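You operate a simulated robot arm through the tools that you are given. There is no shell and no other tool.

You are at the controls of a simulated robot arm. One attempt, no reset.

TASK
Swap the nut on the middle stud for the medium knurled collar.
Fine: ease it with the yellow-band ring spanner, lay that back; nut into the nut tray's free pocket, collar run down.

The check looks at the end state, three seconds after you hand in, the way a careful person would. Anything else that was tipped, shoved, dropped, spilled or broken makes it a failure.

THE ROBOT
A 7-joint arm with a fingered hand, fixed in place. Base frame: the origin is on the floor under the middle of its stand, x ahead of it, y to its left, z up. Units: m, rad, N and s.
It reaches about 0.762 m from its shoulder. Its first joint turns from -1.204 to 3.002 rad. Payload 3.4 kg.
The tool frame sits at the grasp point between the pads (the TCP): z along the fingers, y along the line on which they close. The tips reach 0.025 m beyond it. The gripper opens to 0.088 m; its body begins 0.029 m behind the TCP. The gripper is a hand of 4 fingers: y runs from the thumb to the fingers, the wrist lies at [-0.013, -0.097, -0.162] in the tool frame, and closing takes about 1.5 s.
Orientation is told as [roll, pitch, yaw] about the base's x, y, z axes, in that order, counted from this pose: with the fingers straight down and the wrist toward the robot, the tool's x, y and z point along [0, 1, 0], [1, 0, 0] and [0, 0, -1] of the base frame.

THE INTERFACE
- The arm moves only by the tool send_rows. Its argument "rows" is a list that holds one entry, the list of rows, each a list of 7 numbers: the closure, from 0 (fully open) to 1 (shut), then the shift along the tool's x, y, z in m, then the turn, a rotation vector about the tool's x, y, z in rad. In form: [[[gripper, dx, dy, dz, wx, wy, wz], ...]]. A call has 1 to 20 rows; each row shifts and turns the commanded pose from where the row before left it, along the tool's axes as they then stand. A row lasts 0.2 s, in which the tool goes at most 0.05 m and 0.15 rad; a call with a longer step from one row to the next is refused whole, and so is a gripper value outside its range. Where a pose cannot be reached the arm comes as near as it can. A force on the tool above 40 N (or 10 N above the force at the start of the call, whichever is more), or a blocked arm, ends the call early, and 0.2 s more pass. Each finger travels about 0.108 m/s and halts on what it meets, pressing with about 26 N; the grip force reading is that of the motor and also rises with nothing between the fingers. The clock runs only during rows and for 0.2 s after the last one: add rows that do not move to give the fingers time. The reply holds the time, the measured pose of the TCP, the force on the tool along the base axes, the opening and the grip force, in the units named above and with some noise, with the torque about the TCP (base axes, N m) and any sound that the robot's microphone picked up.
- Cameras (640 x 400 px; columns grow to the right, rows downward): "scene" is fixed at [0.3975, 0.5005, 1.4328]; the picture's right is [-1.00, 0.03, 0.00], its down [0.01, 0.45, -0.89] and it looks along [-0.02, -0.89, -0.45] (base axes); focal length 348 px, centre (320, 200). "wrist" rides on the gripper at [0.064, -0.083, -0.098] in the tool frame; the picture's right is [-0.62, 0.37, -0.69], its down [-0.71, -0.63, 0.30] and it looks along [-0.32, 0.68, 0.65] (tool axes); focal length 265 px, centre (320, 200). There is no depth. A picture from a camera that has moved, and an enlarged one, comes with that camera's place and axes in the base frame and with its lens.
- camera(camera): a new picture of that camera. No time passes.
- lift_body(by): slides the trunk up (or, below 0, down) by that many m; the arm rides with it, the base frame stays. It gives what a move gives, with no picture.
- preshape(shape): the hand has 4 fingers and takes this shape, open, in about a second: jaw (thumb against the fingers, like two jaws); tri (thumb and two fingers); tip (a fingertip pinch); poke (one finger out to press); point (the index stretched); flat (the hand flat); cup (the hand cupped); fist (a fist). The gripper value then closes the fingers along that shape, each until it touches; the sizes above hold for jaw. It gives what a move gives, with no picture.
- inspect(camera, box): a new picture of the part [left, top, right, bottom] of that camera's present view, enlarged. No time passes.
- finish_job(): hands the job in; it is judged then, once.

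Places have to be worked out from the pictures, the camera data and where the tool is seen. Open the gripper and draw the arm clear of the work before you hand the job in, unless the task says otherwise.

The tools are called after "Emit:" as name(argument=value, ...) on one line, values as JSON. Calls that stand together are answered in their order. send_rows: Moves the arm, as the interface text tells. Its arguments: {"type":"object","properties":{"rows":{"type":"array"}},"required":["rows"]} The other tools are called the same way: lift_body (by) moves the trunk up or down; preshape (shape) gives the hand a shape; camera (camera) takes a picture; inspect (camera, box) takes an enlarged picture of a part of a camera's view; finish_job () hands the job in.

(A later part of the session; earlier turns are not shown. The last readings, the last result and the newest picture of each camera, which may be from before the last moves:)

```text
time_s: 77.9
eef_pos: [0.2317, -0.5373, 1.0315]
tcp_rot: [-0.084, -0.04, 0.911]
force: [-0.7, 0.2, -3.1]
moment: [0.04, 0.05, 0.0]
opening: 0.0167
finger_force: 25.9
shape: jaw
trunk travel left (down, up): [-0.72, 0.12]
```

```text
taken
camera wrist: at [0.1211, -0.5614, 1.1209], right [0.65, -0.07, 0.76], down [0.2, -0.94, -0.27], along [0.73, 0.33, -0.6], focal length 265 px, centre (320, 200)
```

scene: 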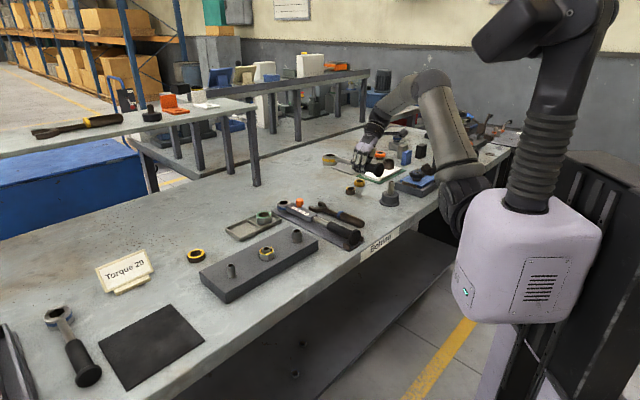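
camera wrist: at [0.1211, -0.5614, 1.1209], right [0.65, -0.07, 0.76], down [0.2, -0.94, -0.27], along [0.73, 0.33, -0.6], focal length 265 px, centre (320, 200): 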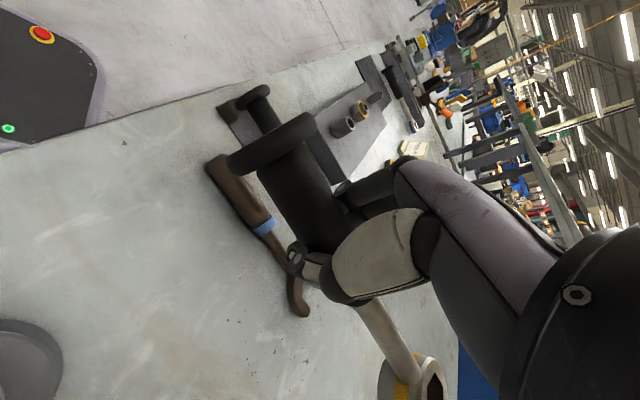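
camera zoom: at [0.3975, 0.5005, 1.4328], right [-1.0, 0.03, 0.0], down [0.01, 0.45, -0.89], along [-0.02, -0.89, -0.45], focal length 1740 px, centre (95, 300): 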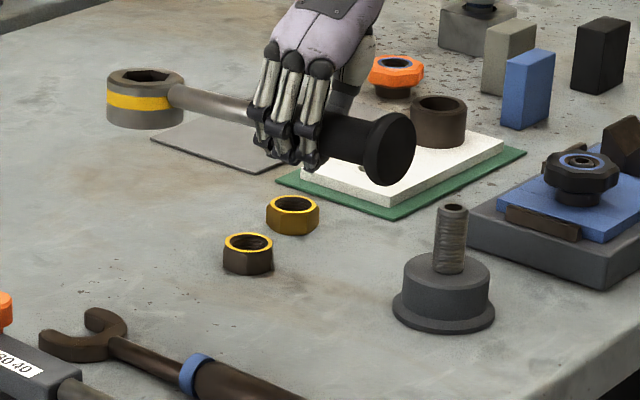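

The spanner is above its place, but at this yaw the wrist camera would come too close to the pedestal's stud. I use a slightly smaller yaw (0.82, handle about 130°) with the ring over its original spot, and descend to z ≈ 0.935.

Emit:
send_rows(rows=[[[1, 0, 0, 0, 0.0075, -0.0034, 0.0906], [1, -0.003, 0.0125, 0.0007, 0, 0, 0], [1, 0.0016, -0.0007, 0.02, 0, 0, 0], [1, 0.0016, -0.0007, 0.02, 0, 0, 0], [1, 0.0016, -0.0007, 0.02, 0, 0, 0], [1, 0.0016, -0.0007, 0.02, 0, 0, 0], [1, 0.0012, -0.0006, 0.0155, 0, 0, 0], [1, 0, 0, 0, 0, 0, 0]]])

Emit:
inspect(camera="scene", box=[310, 140, 420, 220])

Emit:
camera(camera="wrist")

```text
time_s: 79.7
eef_pos: [0.2431, -0.5308, 0.9359]
tcp_rot: [-0.085, -0.038, 0.821]
force: [-0.3, -0.4, -2.6]
moment: [0.04, 0.01, -0.02]
opening: 0.017
finger_force: 25.9
shape: jaw
trunk travel left (down, up): [-0.72, 0.12]
```

```text
5.00 times, centred on (365, 180) of scene
camera zoom: at [0.3975, 0.5005, 1.4328], right [-1.0, 0.03, 0.0], down [0.01, 0.45, -0.89], along [-0.02, -0.89, -0.45], focal length 1740 px, centre (95, 300)
```

zoom: 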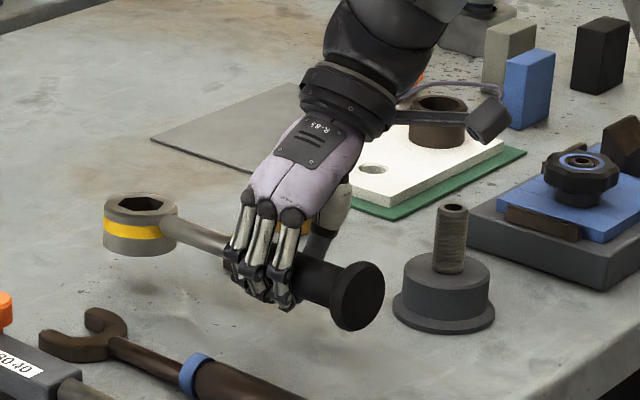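

```text
taken
camera wrist: at [0.1302, -0.5462, 1.0238], right [0.64, -0.13, 0.76], down [0.12, -0.96, -0.27], along [0.76, 0.26, -0.6], focal length 265 px, centre (320, 200)
```

wrist: 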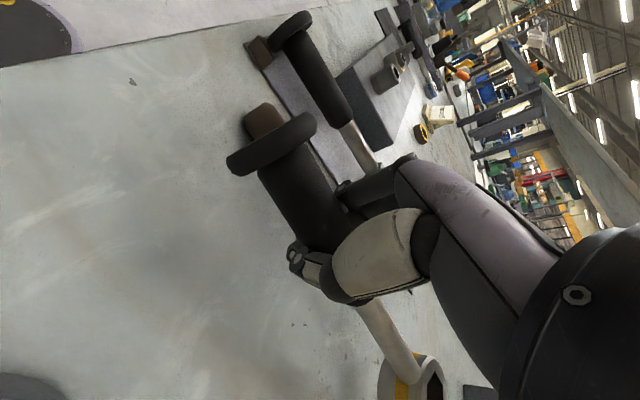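

The ring projects right onto its original spot. I lower 34 mm, then feel for the bench in 1–2 mm steps.

Emit:
send_rows(rows=[[[1, 0.0008, -0.0004, 0.01, 0, 0, 0], [1, 0.0008, -0.0004, 0.01, 0, 0, 0], [1, 0.0008, -0.0004, 0.01, 0, 0, 0], [1, 0.0003, -0.0001, 0.004, 0, 0, 0], [1, 0, 0, 0, 0, 0, 0]]])

Emit:
inspect(camera="scene", box=[310, 140, 420, 220])

Emit:
inspect(camera="wrist", box=[200, 80, 480, 400])

```text
time_s: 80.9
eef_pos: [0.2425, -0.5328, 0.9009]
tcp_rot: [-0.084, -0.039, 0.82]
force: [0.6, 0.5, -2.1]
moment: [0.08, 0.08, -0.01]
opening: 0.0169
finger_force: 25.9
shape: jaw
trunk travel left (down, up): [-0.72, 0.12]
```

```text
5.00 times, centred on (365, 180) of scene
camera zoom: at [0.3975, 0.5005, 1.4328], right [-1.0, 0.03, 0.0], down [0.01, 0.45, -0.89], along [-0.02, -0.89, -0.45], focal length 1740 px, centre (95, 300)
```

zoom: 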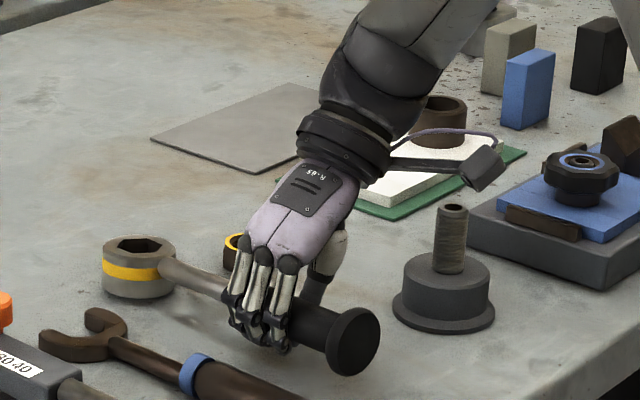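

```text
1.25 times, centred on (340, 240) of wrist
camera zoom: at [0.1308, -0.5466, 0.9907], right [0.64, -0.13, 0.76], down [0.12, -0.96, -0.27], along [0.76, 0.26, -0.6], focal length 332 px, centre (295, 150)
```

zoom: 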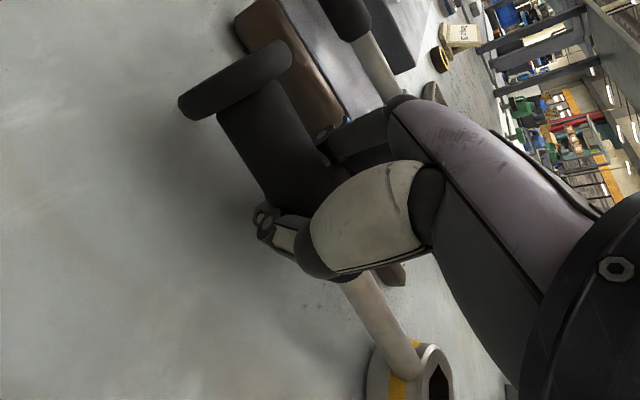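

The ring is about 4–5 mm above the bench and clear of the pedestal. I lower the last millimetres.

Emit:
send_rows(rows=[[[1, 0.0002, -0.0001, 0.002, 0, 0, 0], [1, 0.0002, -0.0001, 0.002, 0, 0, 0], [1, 0.0001, 0, 0.001, 0, 0, 0], [1, 0, 0, 0, 0, 0, 0]]])

Emit:
inspect(camera="scene", box=[320, 175, 390, 220])

```text
time_s: 81.9
eef_pos: [0.2435, -0.5317, 0.8966]
tcp_rot: [-0.084, -0.04, 0.821]
force: [-0.9, -0.4, -2.1]
moment: [0.03, 0.07, -0.02]
opening: 0.017
finger_force: 26.5
shape: jaw
trunk travel left (down, up): [-0.72, 0.12]
```

```text
8.89 times, centred on (355, 198) of scene
camera zoom: at [0.3975, 0.5005, 1.4328], right [-1.0, 0.03, 0.0], down [0.01, 0.45, -0.89], along [-0.02, -0.89, -0.45], focal length 3094 px, centre (9, 222)
```

zoom: 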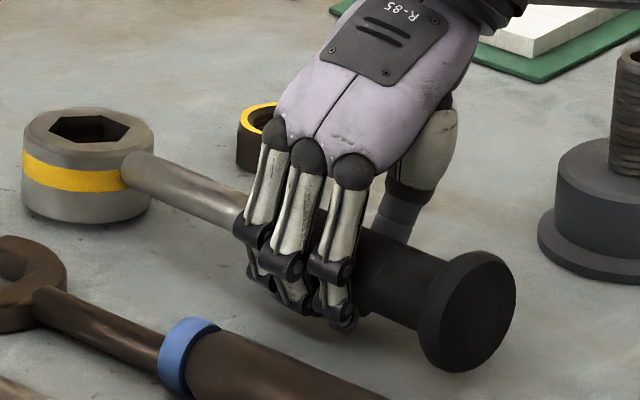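

No contact yet; two more millimetres.

Emit:
send_rows(rows=[[[1, 0.0001, 0, 0.0015, 0, 0, 0], [1, 0.0001, 0, 0.0015, 0, 0, 0], [1, 0, 0, 0, 0, 0, 0]]])

Emit:
inspect(camera="scene", box=[320, 175, 390, 220])

```text
time_s: 82.7
eef_pos: [0.2431, -0.531, 0.8934]
tcp_rot: [-0.084, -0.038, 0.819]
force: [0.1, -0.1, -0.2]
moment: [0.0, 0.06, -0.01]
opening: 0.0169
finger_force: 26.3
shape: jaw
trunk travel left (down, up): [-0.72, 0.12]
```

```text
8.89 times, centred on (355, 198) of scene
camera zoom: at [0.3975, 0.5005, 1.4328], right [-1.0, 0.03, 0.0], down [0.01, 0.45, -0.89], along [-0.02, -0.89, -0.45], focal length 3094 px, centre (9, 222)
```

zoom: 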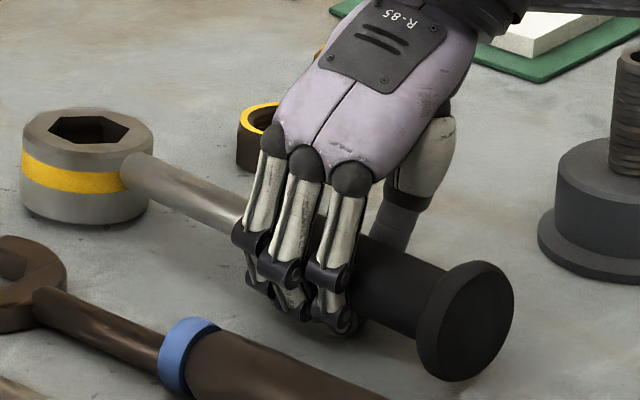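

The ring is resting on the bench (load has left the hand) and the handle end is about 4 mm up. I lower slightly more, then open the hand just enough to release.

Emit:
send_rows(rows=[[[1, 0.0001, 0, 0.0012, 0, 0, 0], [1, 0.0001, 0, 0.0012, 0, 0, 0], [1, 0, 0, 0, 0, 0, 0]]])

Emit:
inspect(camera="scene", box=[320, 175, 390, 220])

```text
time_s: 83.5
eef_pos: [0.2442, -0.5306, 0.8938]
tcp_rot: [-0.087, -0.038, 0.82]
force: [2.6, -3.2, 16.3]
moment: [0.04, 0.01, -0.04]
opening: 0.0178
finger_force: 25.5
shape: jaw
trunk travel left (down, up): [-0.72, 0.12]
```

```text
8.89 times, centred on (355, 198) of scene
camera zoom: at [0.3975, 0.5005, 1.4328], right [-1.0, 0.03, 0.0], down [0.01, 0.45, -0.89], along [-0.02, -0.89, -0.45], focal length 3094 px, centre (9, 222)
```

zoom: 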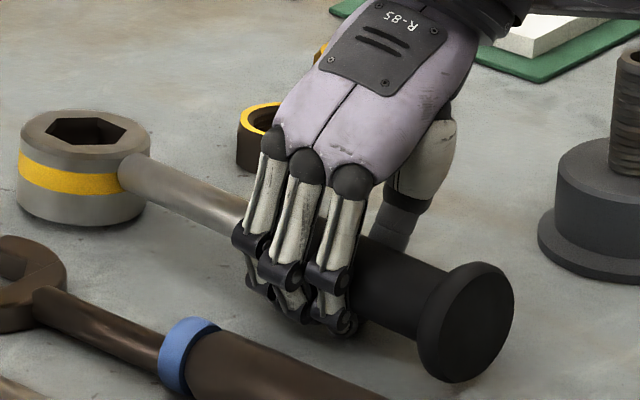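

The fingertips themselves are now on the bench, so I back off 2 mm and open slowly and only partly, keeping clear of the brown wrench.

Emit:
send_rows(rows=[[[1, -0.0002, 0.0001, -0.0024, 0, 0, 0], [0.8, 0, 0, 0, 0, 0, 0], [0.7, 0, 0, 0, 0, 0, 0], [0.6, 0, 0, 0, 0, 0, 0], [0.5, 0, 0, 0, 0, 0, 0], [0.4, 0, 0, 0, 0, 0, 0], [0.35, 0, 0, 0, 0, 0, 0], [0.35, 0, 0, 0, 0, 0, 0], [0.35, 0, 0, 0, 0, 0, 0]]])

Emit:
inspect(camera="scene", box=[320, 175, 390, 220])

Emit:
inspect(camera="wrist", box=[200, 80, 480, 400])

```text
time_s: 85.5
eef_pos: [0.2438, -0.5281, 0.8958]
tcp_rot: [-0.087, -0.038, 0.82]
force: [4.2, 5.4, 17.3]
moment: [-0.11, 0.13, 0.01]
opening: 0.0484
finger_force: 0.0
shape: jaw
trunk travel left (down, up): [-0.72, 0.12]
```

```text
8.89 times, centred on (355, 198) of scene
camera zoom: at [0.3975, 0.5005, 1.4328], right [-1.0, 0.03, 0.0], down [0.01, 0.45, -0.89], along [-0.02, -0.89, -0.45], focal length 3094 px, centre (9, 222)
```

zoom: 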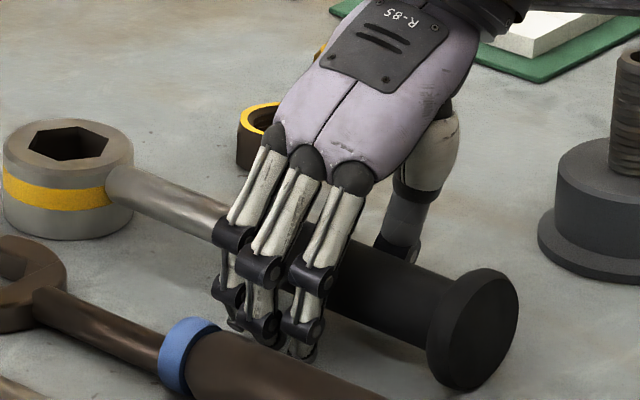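

```text
1.25 times, centred on (340, 240) of wrist
camera zoom: at [0.1312, -0.543, 0.9848], right [0.64, -0.13, 0.76], down [0.12, -0.96, -0.26], along [0.76, 0.26, -0.6], focal length 332 px, centre (295, 150)
```

zoom: 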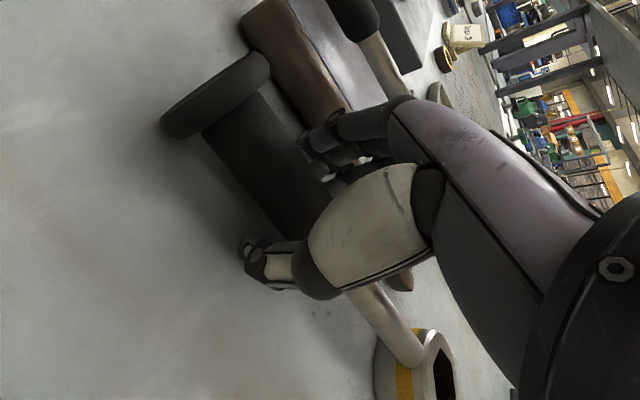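

The spanner lies on the bench at its original spot (ring within a few millimetres). The fingertips press on the bench, so I raise the hand straight up out of there.

Emit:
send_rows(rows=[[[0.35, -0.0002, 0.0001, -0.003, 0, 0, 0], [0.35, -0.0004, 0.0002, -0.005, 0, 0, 0], [0.35, -0.0008, 0.0004, -0.01, 0, 0, 0], [0.35, -0.0008, 0.0004, -0.01, 0, 0, 0], [0.35, -0.0016, 0.0008, -0.02, 0, 0, 0], [0.35, -0.0016, 0.0008, -0.02, 0, 0, 0], [0.35, -0.0016, 0.0008, -0.02, 0, 0, 0], [0.2, 0, 0, 0, 0, 0, 0]]])

Emit:
inspect(camera="scene", box=[300, 150, 410, 230])

Emit:
camera(camera="wrist")

```text
time_s: 87.3
eef_pos: [0.2431, -0.5318, 0.9815]
tcp_rot: [-0.082, -0.039, 0.822]
force: [-0.8, 0.5, 0.2]
moment: [0.01, 0.01, 0.02]
opening: 0.0702
finger_force: 0.0
shape: jaw
trunk travel left (down, up): [-0.72, 0.12]
```

```text
5.00 times, centred on (355, 190) of scene
camera zoom: at [0.3975, 0.5005, 1.4328], right [-1.0, 0.03, 0.0], down [0.01, 0.45, -0.89], along [-0.02, -0.89, -0.45], focal length 1740 px, centre (145, 250)
```

zoom: 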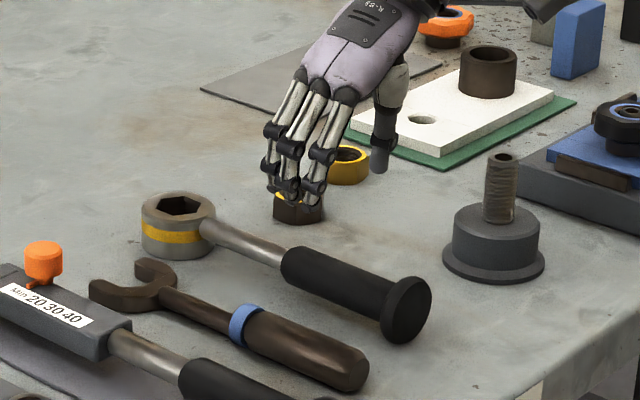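

```text
taken
camera wrist: at [0.1302, -0.5463, 1.0719], right [0.64, -0.13, 0.76], down [0.12, -0.96, -0.27], along [0.76, 0.26, -0.6], focal length 265 px, centre (320, 200)
```

wrist: 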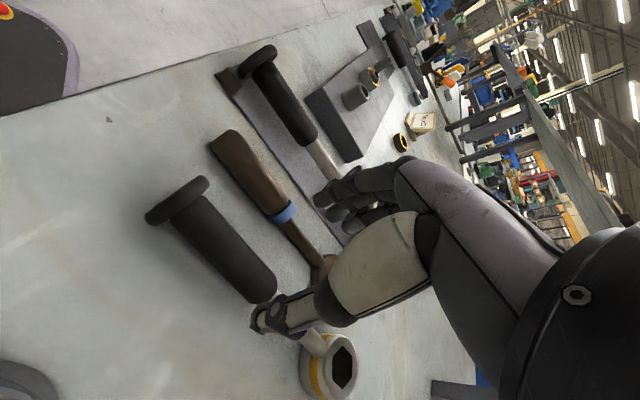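

The spanner is back in place and nothing else moved. Next is the nut: I check its new orientation in the fixed camera.

Emit:
inspect(camera="scene", box=[246, 233, 294, 268])

Emit:
inspect(camera="scene", box=[310, 170, 390, 225])

```text
11.43 times, centred on (270, 250) of scene
camera zoom: at [0.3975, 0.5005, 1.4328], right [-1.0, 0.03, 0.0], down [0.01, 0.45, -0.89], along [-0.02, -0.89, -0.45], focal length 3978 px, centre (891, -377)
```

zoom: 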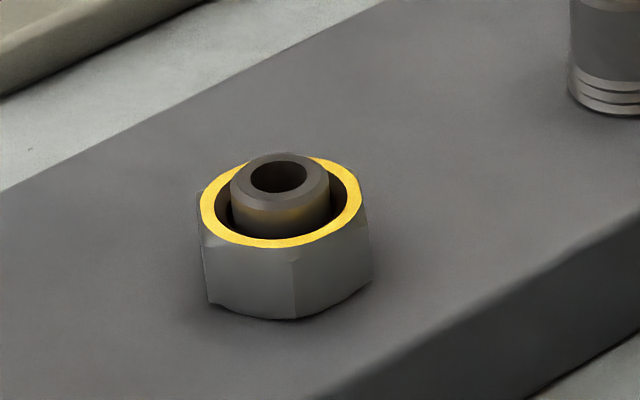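

```text
7.27 times, centred on (350, 198) of scene
camera zoom: at [0.3975, 0.5005, 1.4328], right [-1.0, 0.03, 0.0], down [0.01, 0.45, -0.89], along [-0.02, -0.89, -0.45], focal length 2532 px, centre (102, 218)
```

zoom: 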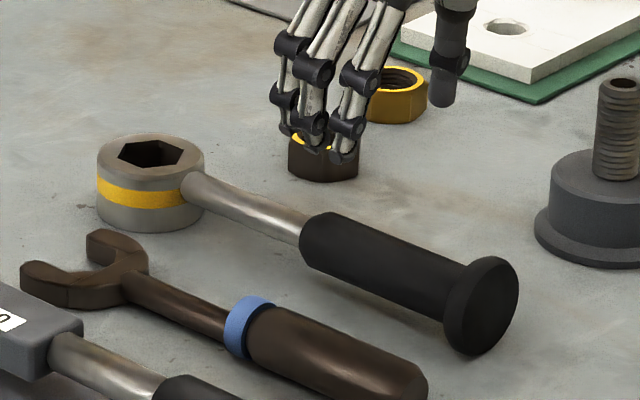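

The nut turned to corners at about 44° (mod 60), so its flats face yaws of -106°, -46°, 14° and 74°. I level the hand, rise, and travel to above the stud.

Emit:
send_rows(rows=[[[0, 0, 0, -0.02, 0.02, 0.041, 0], [0, 0, 0, -0.02, 0.019, 0.041, 0], [0, 0, 0, -0.03, 0, 0, 0], [0, 0, 0, -0.03, 0, 0, 0], [0, 0.0006, 0.0449, 0, 0, 0, 0], [0, 0.0006, 0.0449, 0, 0, 0, 0], [0, 0.0006, 0.0449, 0, 0, 0, 0], [0, 0.0006, 0.0449, 0, 0, 0, 0], [0, 0.0006, 0.0449, 0, 0, 0, 0], [0, 0.0006, 0.0449, 0, 0, 0, 0], [0, 0.0006, 0.0449, 0, 0, 0, 0], [0, 0.0006, 0.0449, 0, 0, 0, 0], [0, 0.0006, 0.0449, 0, 0, 0, 0], [0, 0, 0, 0, 0, 0, 0]]])

Emit:
camera(camera="scene")

```text
time_s: 90.3
eef_pos: [0.512, -0.2308, 1.0822]
tcp_rot: [-0.002, -0.002, 0.817]
force: [0.0, -0.1, 0.3]
moment: [0.06, -0.01, -0.06]
opening: 0.0878
finger_force: 0.0
shape: jaw
trunk travel left (down, up): [-0.72, 0.12]
```

```text
taken
```

scene: 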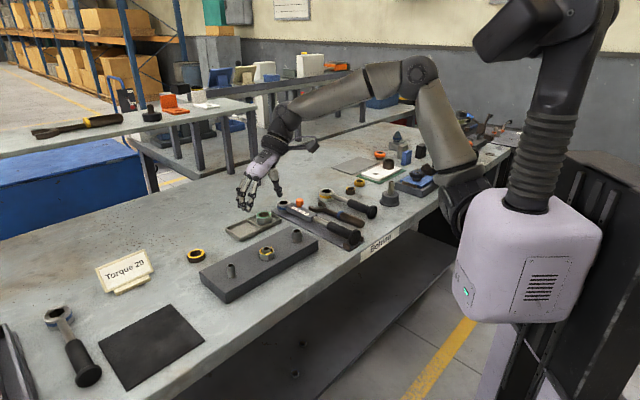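

Reached and level. I lower the trunk by 8 cm and then turn the hand to the starting yaw of about -1.85 above the nut, watching for reach problems.

Emit:
lift_body(by=-0.08)

Emit:
send_rows(rows=[[[0, 0, 0, 0, 0, 0, 0.148], [0, 0, 0, 0, 0, 0, 0.148], [0, 0, 0, 0, 0, 0, 0.148], [0, 0, 0, 0, 0, 0, 0.148], [0, 0, 0, 0, 0, 0, 0.148], [0, 0, 0, 0, 0, 0, 0.148], [0, 0, 0, 0, 0, 0, 0.148], [0, 0, 0, 0, 0, 0, 0.148], [0, 0, 0, 0, 0, 0, 0.148], [0, 0, 0, 0, 0, 0, 0]]])

Emit:
camera(camera="scene")

Emit:
camera(camera="wrist")

```text
time_s: 91.4
eef_pos: [0.512, -0.2308, 1.0029]
tcp_rot: [-0.002, -0.001, 0.82]
force: [0.6, 0.3, 0.2]
moment: [-0.01, -0.02, 0.01]
opening: 0.0877
finger_force: 0.1
shape: jaw
trunk travel left (down, up): [-0.64, 0.2]
```

```text
time_s: 93.6
eef_pos: [0.5115, -0.2304, 1.0026]
tcp_rot: [0.0, -0.001, -0.517]
force: [-0.7, -0.4, 0.4]
moment: [0.0, 0.01, 0.0]
opening: 0.0876
finger_force: 0.0
shape: jaw
trunk travel left (down, up): [-0.64, 0.2]
```

```text
taken
```

scene: 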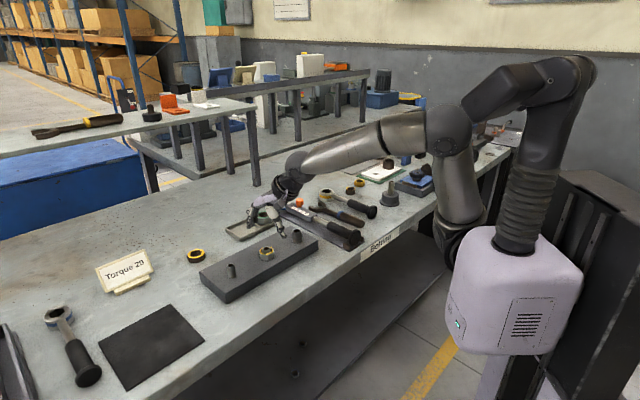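

```text
taken
camera wrist: at [0.4708, -0.1342, 1.1004], right [0.01, -0.72, 0.69], down [-0.9, -0.31, -0.31], along [0.44, -0.62, -0.65], focal length 265 px, centre (320, 200)
```

wrist: 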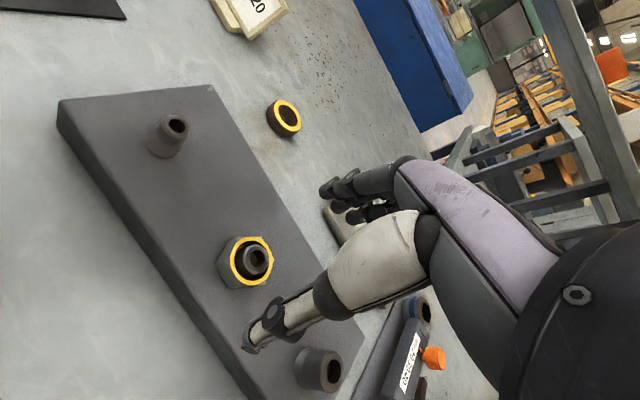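

Good so far at yaw -0.52. I continue to yaw -1.85.

Emit:
send_rows(rows=[[[0, 0, 0, 0, 0, 0, 0.148], [0, 0, 0, 0, 0, 0, 0.148], [0, 0, 0, 0, 0, 0, 0.148], [0, 0, 0, 0, 0, 0, 0.148], [0, 0, 0, 0, 0, 0, 0.148], [0, 0, 0, 0, 0, 0, 0.148], [0, 0, 0, 0, 0, 0, 0.148], [0, 0, 0, 0, 0, 0, 0.148], [0, 0, 0, 0, 0, 0, 0.148], [0, 0, 0, 0, 0, 0, 0]]])

Emit:
camera(camera="scene")

Emit:
camera(camera="wrist")

```text
time_s: 95.8
eef_pos: [0.5104, -0.2442, 1.0028]
tcp_rot: [-0.004, 0.044, -1.877]
force: [0.1, 0.1, 0.7]
moment: [-0.02, 0.01, 0.03]
opening: 0.0876
finger_force: 0.1
shape: jaw
trunk travel left (down, up): [-0.64, 0.2]
```

```text
taken
```

scene: 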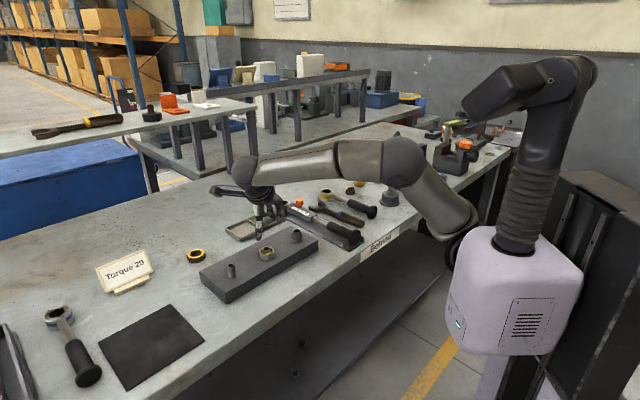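

```text
taken
camera wrist: at [0.595, -0.1886, 1.1044], right [-0.71, -0.19, 0.68], down [-0.49, 0.83, -0.27], along [-0.51, -0.52, -0.68], focal length 265 px, centre (320, 200)
```

wrist: 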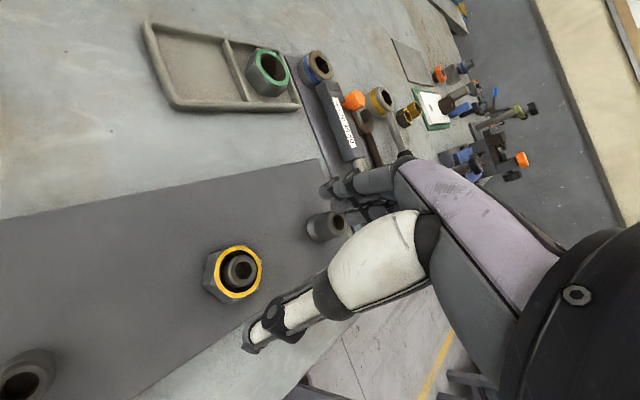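

Near yaw -1.9 the arm begins to strain (small drift and tilt), so I'll use strokes within yaw -0.8 to +1.3 (120° each) instead. I turn back to -0.806 and check the level.

Emit:
send_rows(rows=[[[0, 0, 0, 0, 0, 0, -0.119], [0, 0, 0, 0, 0, 0, -0.119], [0, 0, 0, 0, 0, 0, -0.119], [0, 0, 0, 0, 0, 0, -0.119], [0, 0, 0, 0, 0, 0, -0.119], [0, 0, 0, 0, 0, 0, -0.119], [0, 0, 0, 0, 0, 0, -0.119], [0, 0, 0, 0, 0, 0, -0.119], [0, 0, 0, 0, 0, 0, -0.119], [0, 0, 0, 0, 0, 0, 0]]])

Emit:
camera(camera="scene")

Emit:
camera(camera="wrist")

```text
time_s: 98.0
eef_pos: [0.5131, -0.2295, 1.0013]
tcp_rot: [0.0, -0.002, -0.772]
force: [-0.2, 0.1, -0.3]
moment: [0.0, -0.02, 0.0]
opening: 0.0878
finger_force: 0.0
shape: jaw
trunk travel left (down, up): [-0.64, 0.2]
```

```text
taken
```

scene: 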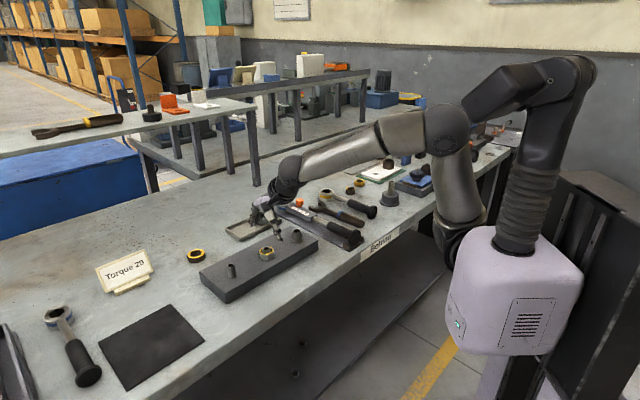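

```text
taken
camera wrist: at [0.4974, -0.1258, 1.0999], right [-0.17, -0.7, 0.69], down [-0.95, -0.07, -0.31], along [0.26, -0.71, -0.65], focal length 265 px, centre (320, 200)
```

wrist: 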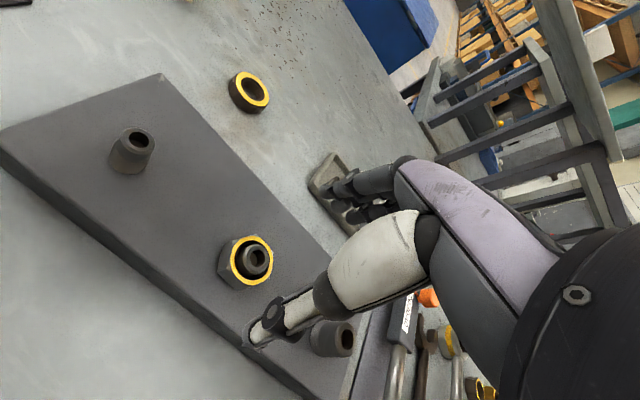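

Level again at yaw -0.77, with the nut measured at about (0.516, -0.2335). I centre over it, set yaw -0.806 and descend with the hand open to z ≈ 0.935.

Emit:
send_rows(rows=[[[0, -0.0007, 0.0049, 0, 0, 0, 0.034], [0, 0, 0, 0.012, 0, 0, 0], [0, 0, 0, 0.012, 0, 0, 0], [0, 0, 0, 0.012, 0, 0, 0], [0, 0, 0, 0.012, 0, 0, 0], [0, 0, 0, 0.01, 0, 0, 0], [0, 0, 0, 0.008, 0, 0, 0], [0, 0, 0, 0, 0, 0, 0]]])

Emit:
camera(camera="wrist")

Emit:
inspect(camera="scene", box=[225, 195, 325, 275])

```text
time_s: 99.8
eef_pos: [0.5154, -0.2347, 0.9353]
tcp_rot: [-0.001, 0.0, -0.807]
force: [-0.3, -0.2, 0.3]
moment: [0.01, 0.01, -0.01]
opening: 0.0875
finger_force: 0.2
shape: jaw
trunk travel left (down, up): [-0.64, 0.2]
```

```text
taken
camera wrist: at [0.5039, -0.1311, 1.0341], right [-0.2, -0.69, 0.69], down [-0.95, -0.04, -0.31], along [0.24, -0.72, -0.65], focal length 265 px, centre (320, 200)
```

wrist: 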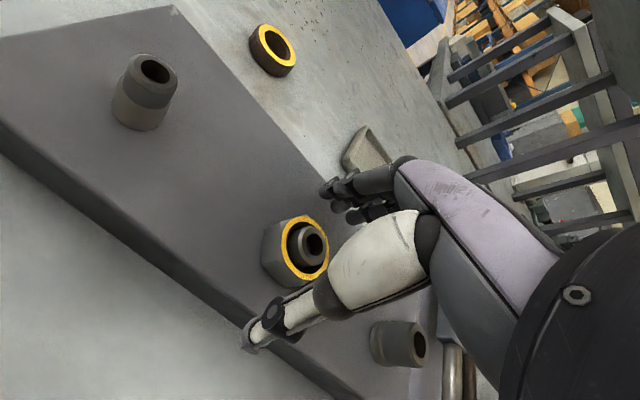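

```text
5.00 times, centred on (275, 235) of scene
camera zoom: at [0.3975, 0.5005, 1.4328], right [-1.0, 0.03, 0.0], down [0.01, 0.45, -0.89], along [-0.02, -0.89, -0.45], focal length 1740 px, centre (545, 25)
```

zoom: 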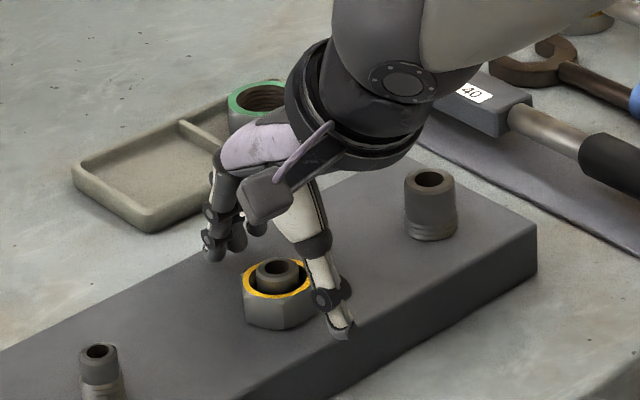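

The nut is centred exactly on the grasp axis in the wrist view. I lower 5 mm and close the hand on it.

Emit:
send_rows(rows=[[[0, 0, 0, 0.0025, 0, 0, 0], [0, 0, 0, 0.0025, 0, 0, 0], [0.2, 0, 0, 0, 0, 0, 0], [0.4, 0, 0, 0, 0, 0, 0], [0.5, 0, 0, 0, 0, 0, 0], [0.6, 0, 0, 0, 0, 0, 0], [0.7, 0, 0, 0, 0, 0, 0], [0.8, 0, 0, 0, 0, 0, 0], [0.8, 0, 0, 0, 0, 0, 0], [0.8, 0, 0, 0, 0, 0, 0]]])

Emit:
camera(camera="wrist")

Emit:
inspect(camera="scene", box=[240, 215, 300, 265])

```text
time_s: 102.0
eef_pos: [0.515, -0.2337, 0.9311]
tcp_rot: [0.0, -0.003, -0.809]
force: [-3.7, 1.8, -1.5]
moment: [0.08, 0.06, 0.01]
opening: 0.0305
finger_force: 26.4
shape: jaw
trunk travel left (down, up): [-0.64, 0.2]
```

```text
taken
camera wrist: at [0.5037, -0.1299, 1.0292], right [-0.19, -0.69, 0.69], down [-0.95, -0.04, -0.3], along [0.24, -0.72, -0.65], focal length 265 px, centre (320, 200)
```

wrist: 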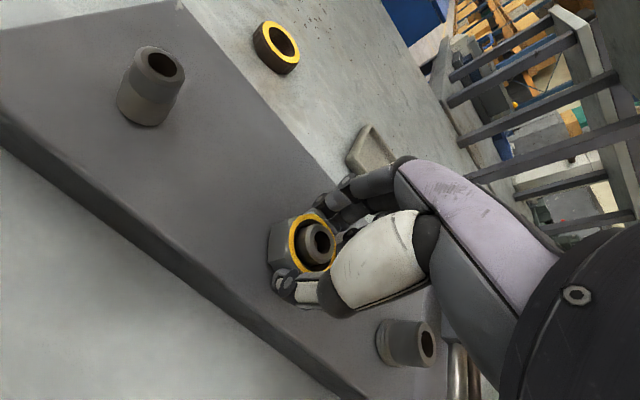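

```text
8.00 times, centred on (270, 240) of scene
camera zoom: at [0.3975, 0.5005, 1.4328], right [-1.0, 0.03, 0.0], down [0.01, 0.45, -0.89], along [-0.02, -0.89, -0.45], focal length 2785 px, centre (720, -120)
```

zoom: 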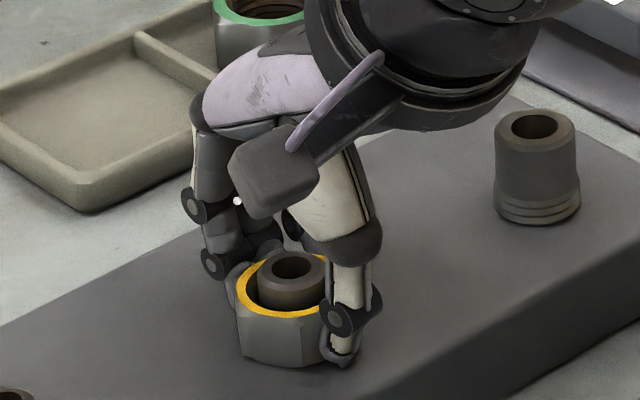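

The hand grips the nut (26 N) with little side load. I turn it counter-clockwise by a first 0.5 rad and check that it follows.

Emit:
send_rows(rows=[[[0.9, 0, 0, 0, 0, 0, -0.1], [0.9, 0, 0, 0, 0, 0, -0.1], [0.9, 0, 0, 0, 0, 0, -0.1], [0.9, 0, 0, 0, 0, 0, -0.1], [0.9, 0, 0, 0, 0, 0, -0.1], [0.9, 0, 0, 0, 0, 0, 0]]])

Emit:
inspect(camera="wrist", box=[240, 170, 400, 330])

Emit:
inspect(camera="scene", box=[240, 215, 300, 265])

```text
time_s: 103.4
eef_pos: [0.5153, -0.2345, 0.9313]
tcp_rot: [0.0, -0.004, -0.307]
force: [1.1, 0.0, 0.9]
moment: [0.01, -0.02, -0.02]
opening: 0.0304
finger_force: 25.8
shape: jaw
trunk travel left (down, up): [-0.64, 0.2]
```

```text
2.50 times, centred on (320, 250) of wrist
camera zoom: at [0.4548, -0.1484, 1.0295], right [0.16, -0.7, 0.69], down [-0.82, -0.49, -0.31], along [0.56, -0.52, -0.65], focal length 664 px, centre (320, 75)
```

zoom: 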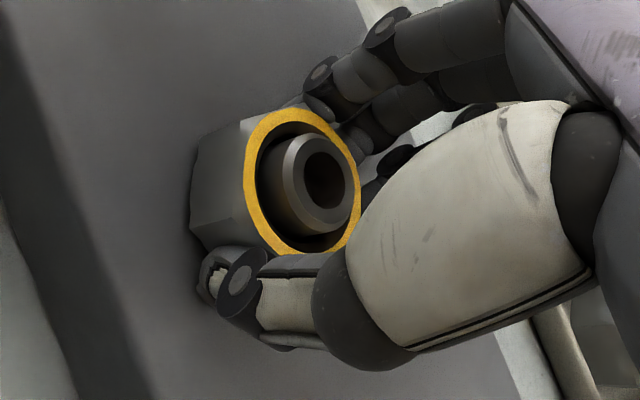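

```text
8.00 times, centred on (270, 240) of scene
camera zoom: at [0.3975, 0.5005, 1.4328], right [-1.0, 0.03, 0.0], down [0.01, 0.45, -0.89], along [-0.02, -0.89, -0.45], focal length 2785 px, centre (720, -120)
```

zoom: 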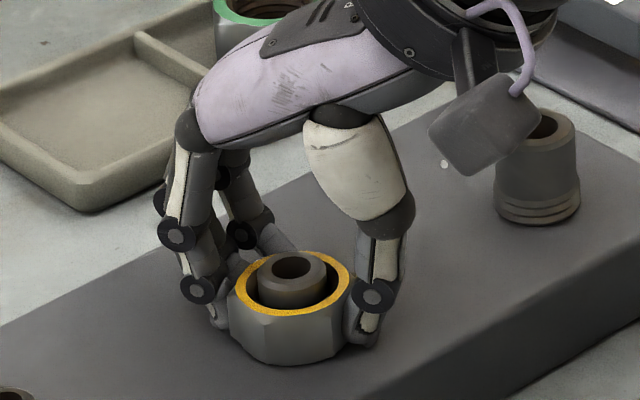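

The nut turns with the hand under very little load. I finish this stroke to yaw 1.29.

Emit:
send_rows(rows=[[[0.9, 0, 0, 0, 0, 0, -0.12], [0.9, 0, 0, 0, 0, 0, -0.12], [0.9, 0, 0, 0, 0, 0, -0.12], [0.9, 0, 0, 0, 0, 0, -0.12], [0.9, 0, 0, 0, 0, 0, -0.12], [0.9, 0, 0, 0, 0, 0, -0.12], [0.9, 0, 0, 0, 0, 0, -0.12], [0.9, 0, 0, 0, 0, 0, -0.12], [0.9, 0, 0, 0, 0, 0, -0.12], [0.9, 0, 0, 0, 0, 0, -0.12], [0.9, 0, 0, 0, 0, 0, -0.12], [0.9, 0, 0, 0, 0, 0, -0.12], [0.9, 0, 0, 0, 0, 0, -0.12], [0.9, 0, 0, 0, 0, 0, 0]]])

Emit:
inspect(camera="wrist", box=[240, 170, 400, 330])

Emit:
inspect(camera="scene", box=[240, 215, 300, 265])

Emit:
camera(camera="scene")

```text
time_s: 106.4
eef_pos: [0.5154, -0.2337, 0.9328]
tcp_rot: [-0.003, 0.001, 1.253]
force: [5.3, -2.6, 14.5]
moment: [0.02, -0.15, 0.01]
opening: 0.0314
finger_force: 26.0
shape: jaw
trunk travel left (down, up): [-0.64, 0.2]
```

```text
2.50 times, centred on (320, 250) of wrist
camera zoom: at [0.4268, -0.2934, 1.0303], right [0.7, 0.16, 0.69], down [0.48, -0.82, -0.3], along [0.52, 0.55, -0.65], focal length 664 px, centre (320, 75)
```

zoom: 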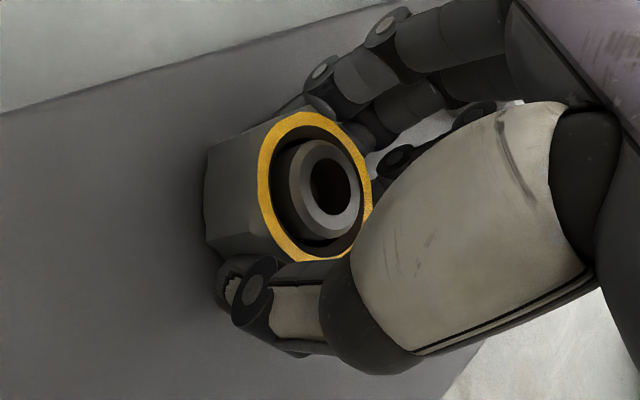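

```text
8.00 times, centred on (270, 240) of scene
camera zoom: at [0.3975, 0.5005, 1.4328], right [-1.0, 0.03, 0.0], down [0.01, 0.45, -0.89], along [-0.02, -0.89, -0.45], focal length 2785 px, centre (720, -120)
```

zoom: 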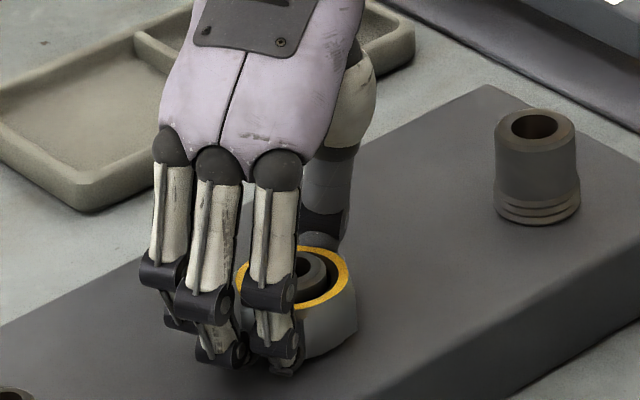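

```text
taken
```

scene: 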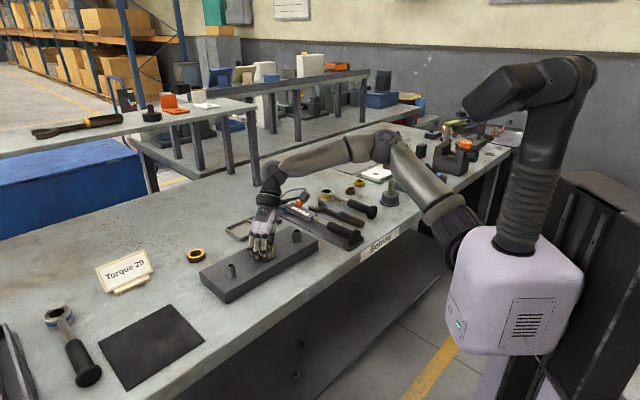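

The nut is climbing (14 N upward on the hand), so it's unscrewing correctly. I relieve the height by 1.5 mm and continue turning a little further, following the thread upward, to see how far this yaw range goes.

Emit:
send_rows(rows=[[[0.9, 0, 0, -0.0015, 0, 0, 0], [0.9, 0, 0, -0.0005, 0, 0, -0.1], [0.9, 0, 0, -0.0005, 0, 0, -0.1], [0.9, 0, 0, -0.0005, 0, 0, -0.1], [0.9, 0, 0, -0.0005, 0, 0, -0.1], [0.9, 0, 0, 0, 0, 0, 0]]])

Emit:
camera(camera="scene")

```text
time_s: 107.8
eef_pos: [0.5171, -0.2349, 0.9333]
tcp_rot: [0.001, 0.001, 1.655]
force: [4.1, -0.7, 0.1]
moment: [0.05, -0.06, -0.01]
opening: 0.0311
finger_force: 26.0
shape: jaw
trunk travel left (down, up): [-0.64, 0.2]
```

```text
taken
```

scene: 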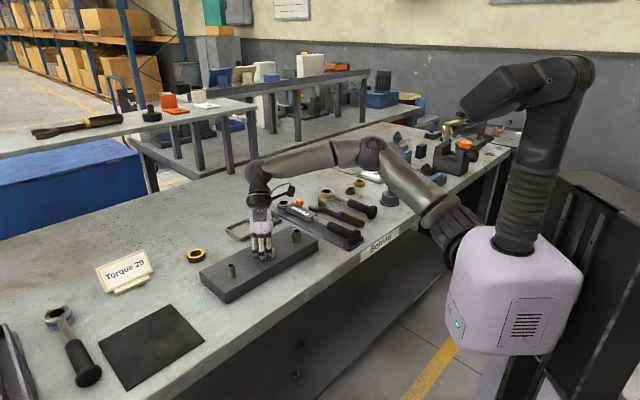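

Still fine at yaw 1.66. I go on to yaw 2.335 with the same climb.

Emit:
send_rows(rows=[[[0.9, 0, 0, -0.0004, 0, 0, -0.097], [0.9, 0, 0, -0.0004, 0, 0, -0.097], [0.9, 0, 0, -0.0004, 0, 0, -0.097], [0.9, 0, 0, 0, 0, 0, 0]]])

Emit:
camera(camera="scene")

```text
time_s: 108.8
eef_pos: [0.5173, -0.2342, 0.9347]
tcp_rot: [0.001, 0.002, 1.946]
force: [1.6, 0.9, -7.1]
moment: [0.11, 0.01, -0.03]
opening: 0.0308
finger_force: 25.8
shape: jaw
trunk travel left (down, up): [-0.64, 0.2]
```

```text
taken
```

scene: 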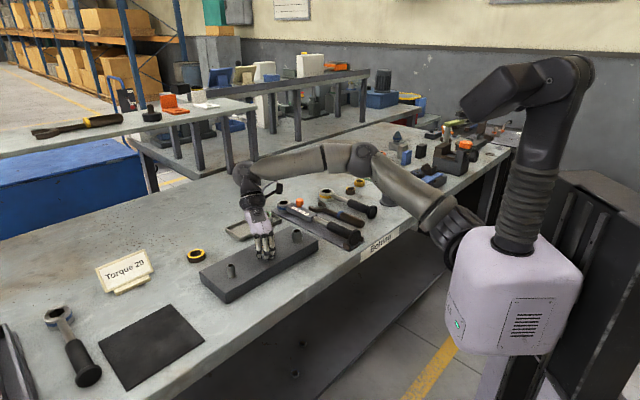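

The pull is now slightly upward (-7 N), so I was climbing a bit faster than the thread. I look at how far the nut has risen.

Emit:
inspect(camera="scene", box=[240, 215, 300, 265])

Emit:
inspect(camera="wrist", box=[240, 170, 400, 330])

```text
8.00 times, centred on (270, 240) of scene
camera zoom: at [0.3975, 0.5005, 1.4328], right [-1.0, 0.03, 0.0], down [0.01, 0.45, -0.89], along [-0.02, -0.89, -0.45], focal length 2785 px, centre (720, -120)
```

zoom: 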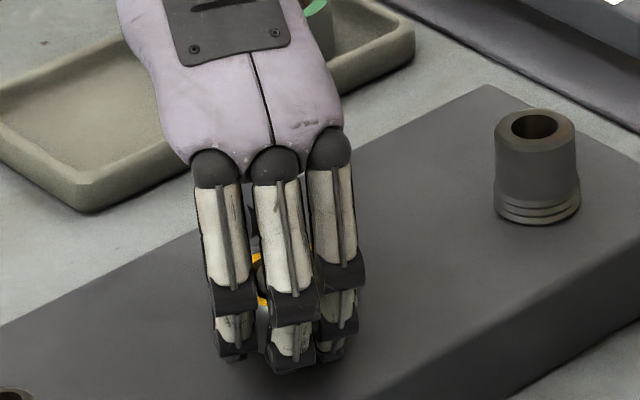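

```text
2.50 times, centred on (320, 250) of wrist
camera zoom: at [0.4868, -0.3358, 1.0333], right [0.44, 0.57, 0.69], down [0.9, -0.33, -0.3], along [0.05, 0.75, -0.65], focal length 664 px, centre (320, 75)
```

zoom: 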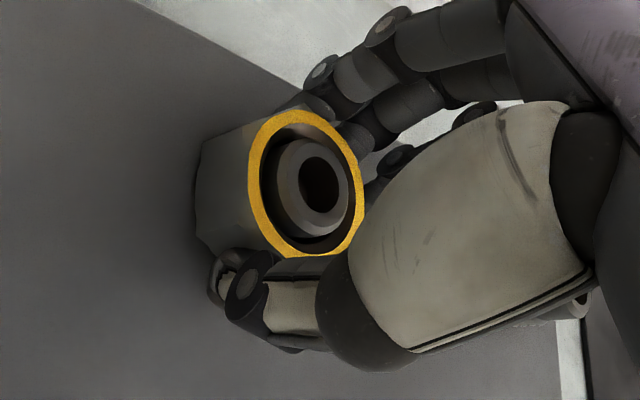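

The nut has risen roughly 2–2.5 mm. I open the hand, wind it back 180° (to the same flats at yaw -1.195) and will grip again.

Emit:
send_rows(rows=[[[0.5, 0, 0, 0, 0, 0, 0], [0, 0, 0, 0, 0, 0, 0], [0, 0, 0, 0, 0, 0, 0], [0, 0, 0, 0, 0, 0, 0.149], [0, 0, 0, 0, 0, 0, 0.149], [0, 0, 0, 0, 0, 0, 0.149], [0, 0, 0, 0, 0, 0, 0.149], [0, 0, 0, 0, 0, 0, 0.149], [0, 0, 0, 0, 0, 0, 0.149], [0, 0, 0, 0, 0, 0, 0.149], [0, 0, 0, 0, 0, 0, 0.149], [0, 0, 0, 0, 0, 0, 0.149], [0, 0, 0, 0, 0, 0, 0.149], [0, 0, 0, 0, 0, 0, 0.149], [0, 0, 0, 0, 0, 0, 0.149], [0, 0, 0, 0, 0, 0, 0]]])

Emit:
inspect(camera="wrist", box=[240, 170, 400, 330])

Emit:
inspect(camera="scene", box=[240, 215, 300, 265])

```text
time_s: 112.2
eef_pos: [0.5154, -0.2347, 0.9369]
tcp_rot: [-0.001, 0.001, 0.151]
force: [0.2, -0.4, 0.2]
moment: [0.0, 0.04, 0.0]
opening: 0.0876
finger_force: 0.1
shape: jaw
trunk travel left (down, up): [-0.64, 0.2]
```

```text
2.50 times, centred on (320, 250) of wrist
camera zoom: at [0.4231, -0.1847, 1.0339], right [0.46, -0.56, 0.69], down [-0.51, -0.8, -0.3], along [0.73, -0.22, -0.65], focal length 664 px, centre (320, 75)
```

zoom: 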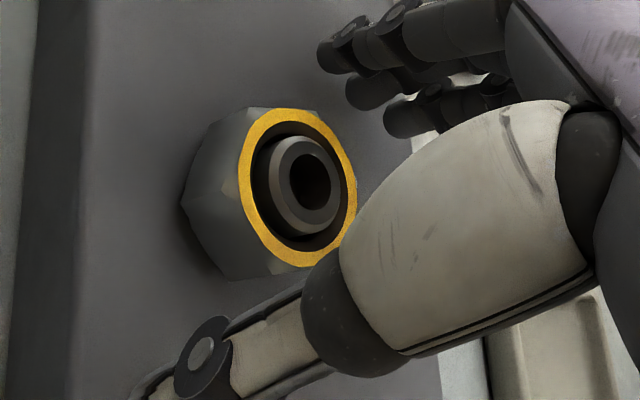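

```text
8.00 times, centred on (270, 240) of scene
camera zoom: at [0.3975, 0.5005, 1.4328], right [-1.0, 0.03, 0.0], down [0.01, 0.45, -0.89], along [-0.02, -0.89, -0.45], focal length 2785 px, centre (720, -120)
```

zoom: 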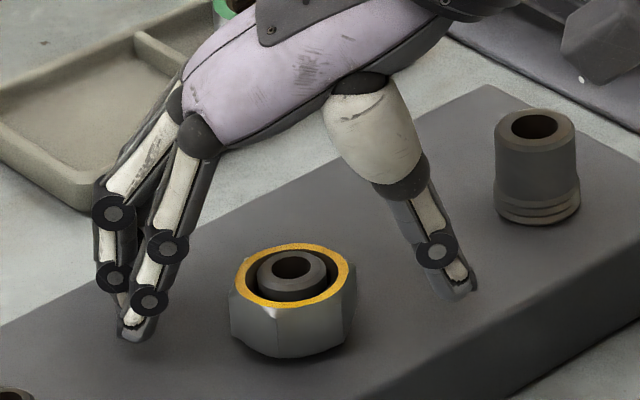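

The nut has risen about 3.5–4 mm after 2.75 rad, i.e. roughly 1.4 mm per radian, so I know the thread lead now. I wind back further to yaw -1.195.

Emit:
send_rows(rows=[[[0, 0, 0, 0, 0, 0, 0.1496], [0, 0, 0, 0, 0, 0, 0.1496], [0, 0, 0, 0, 0, 0, 0.1496], [0, 0, 0, 0, 0, 0, 0.1496], [0, 0, 0, 0, 0, 0, 0.1496], [0, 0, 0, 0, 0, 0, 0.1496], [0, 0, 0, 0, 0, 0, 0.1496], [0, 0, 0, 0, 0, 0, 0.1496], [0, 0, 0, 0, 0, 0, 0.1496], [0, 0, 0, 0, 0, 0, 0]]])

Emit:
camera(camera="wrist")

Emit:
camera(camera="scene")

```text
time_s: 114.4
eef_pos: [0.5149, -0.2408, 0.9414]
tcp_rot: [0.029, 0.028, -1.212]
force: [0.0, -0.3, -0.2]
moment: [-0.01, 0.02, 0.02]
opening: 0.0875
finger_force: 0.1
shape: jaw
trunk travel left (down, up): [-0.64, 0.2]
```

```text
taken
camera wrist: at [0.5441, -0.1436, 1.043], right [-0.46, -0.59, 0.66], down [-0.88, 0.35, -0.31], along [-0.05, -0.73, -0.68], focal length 265 px, centre (320, 200)
```

wrist: 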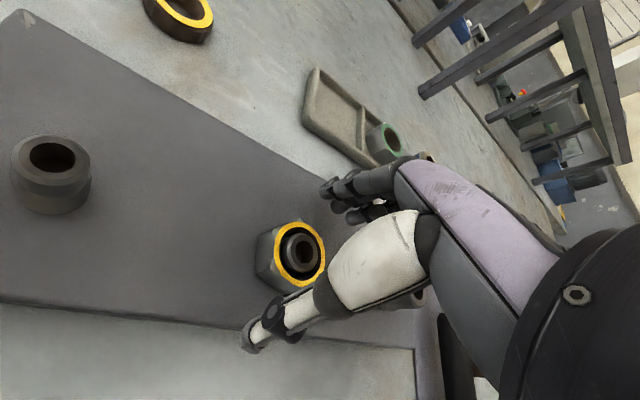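

```text
taken
```

scene: 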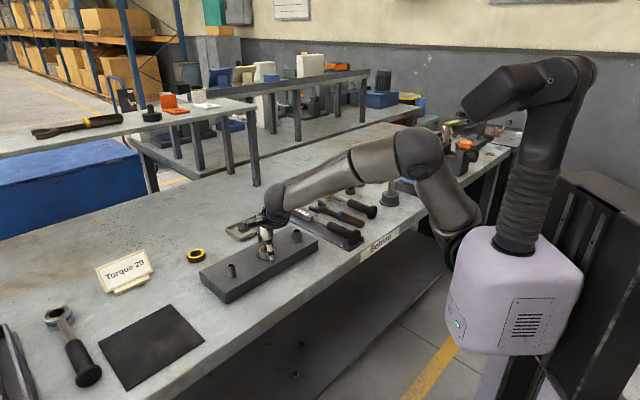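

At yaw -1.2 this low the arm strains slightly (6 mm off, 2° tilt), so I go to the next flat at yaw -0.148 instead.

Emit:
send_rows(rows=[[[0, 0, 0, 0, 0, 0, -0.149], [0, 0, 0, 0, 0, 0, -0.149], [0, 0, 0, 0, 0, 0, -0.149], [0, 0, 0, 0, 0, 0, -0.149], [0, 0, 0, 0, 0, 0, -0.149], [0, 0, 0, 0, 0, 0, -0.149], [0, 0, 0, 0, 0, 0, -0.149], [0, 0, 0, 0, 0, 0, 0]]])

Emit:
camera(camera="wrist")

```text
time_s: 116.2
eef_pos: [0.517, -0.2329, 0.9357]
tcp_rot: [-0.003, -0.001, -0.145]
force: [-0.6, 0.2, -0.8]
moment: [0.01, -0.03, -0.01]
opening: 0.0877
finger_force: 0.1
shape: jaw
trunk travel left (down, up): [-0.64, 0.2]
```

```text
taken
camera wrist: at [0.4422, -0.1588, 1.0339], right [0.27, -0.67, 0.69], down [-0.73, -0.62, -0.3], along [0.63, -0.42, -0.65], focal length 265 px, centre (320, 200)
```

wrist: 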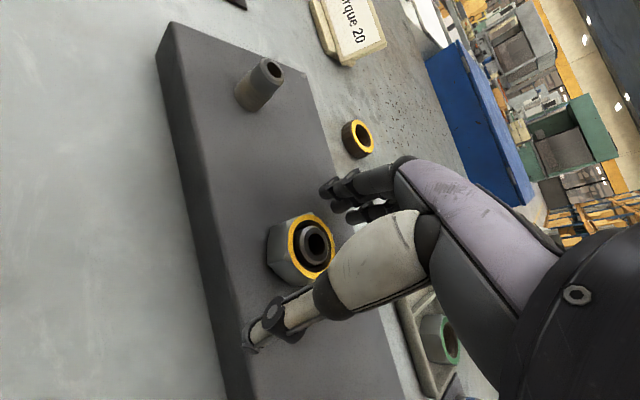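

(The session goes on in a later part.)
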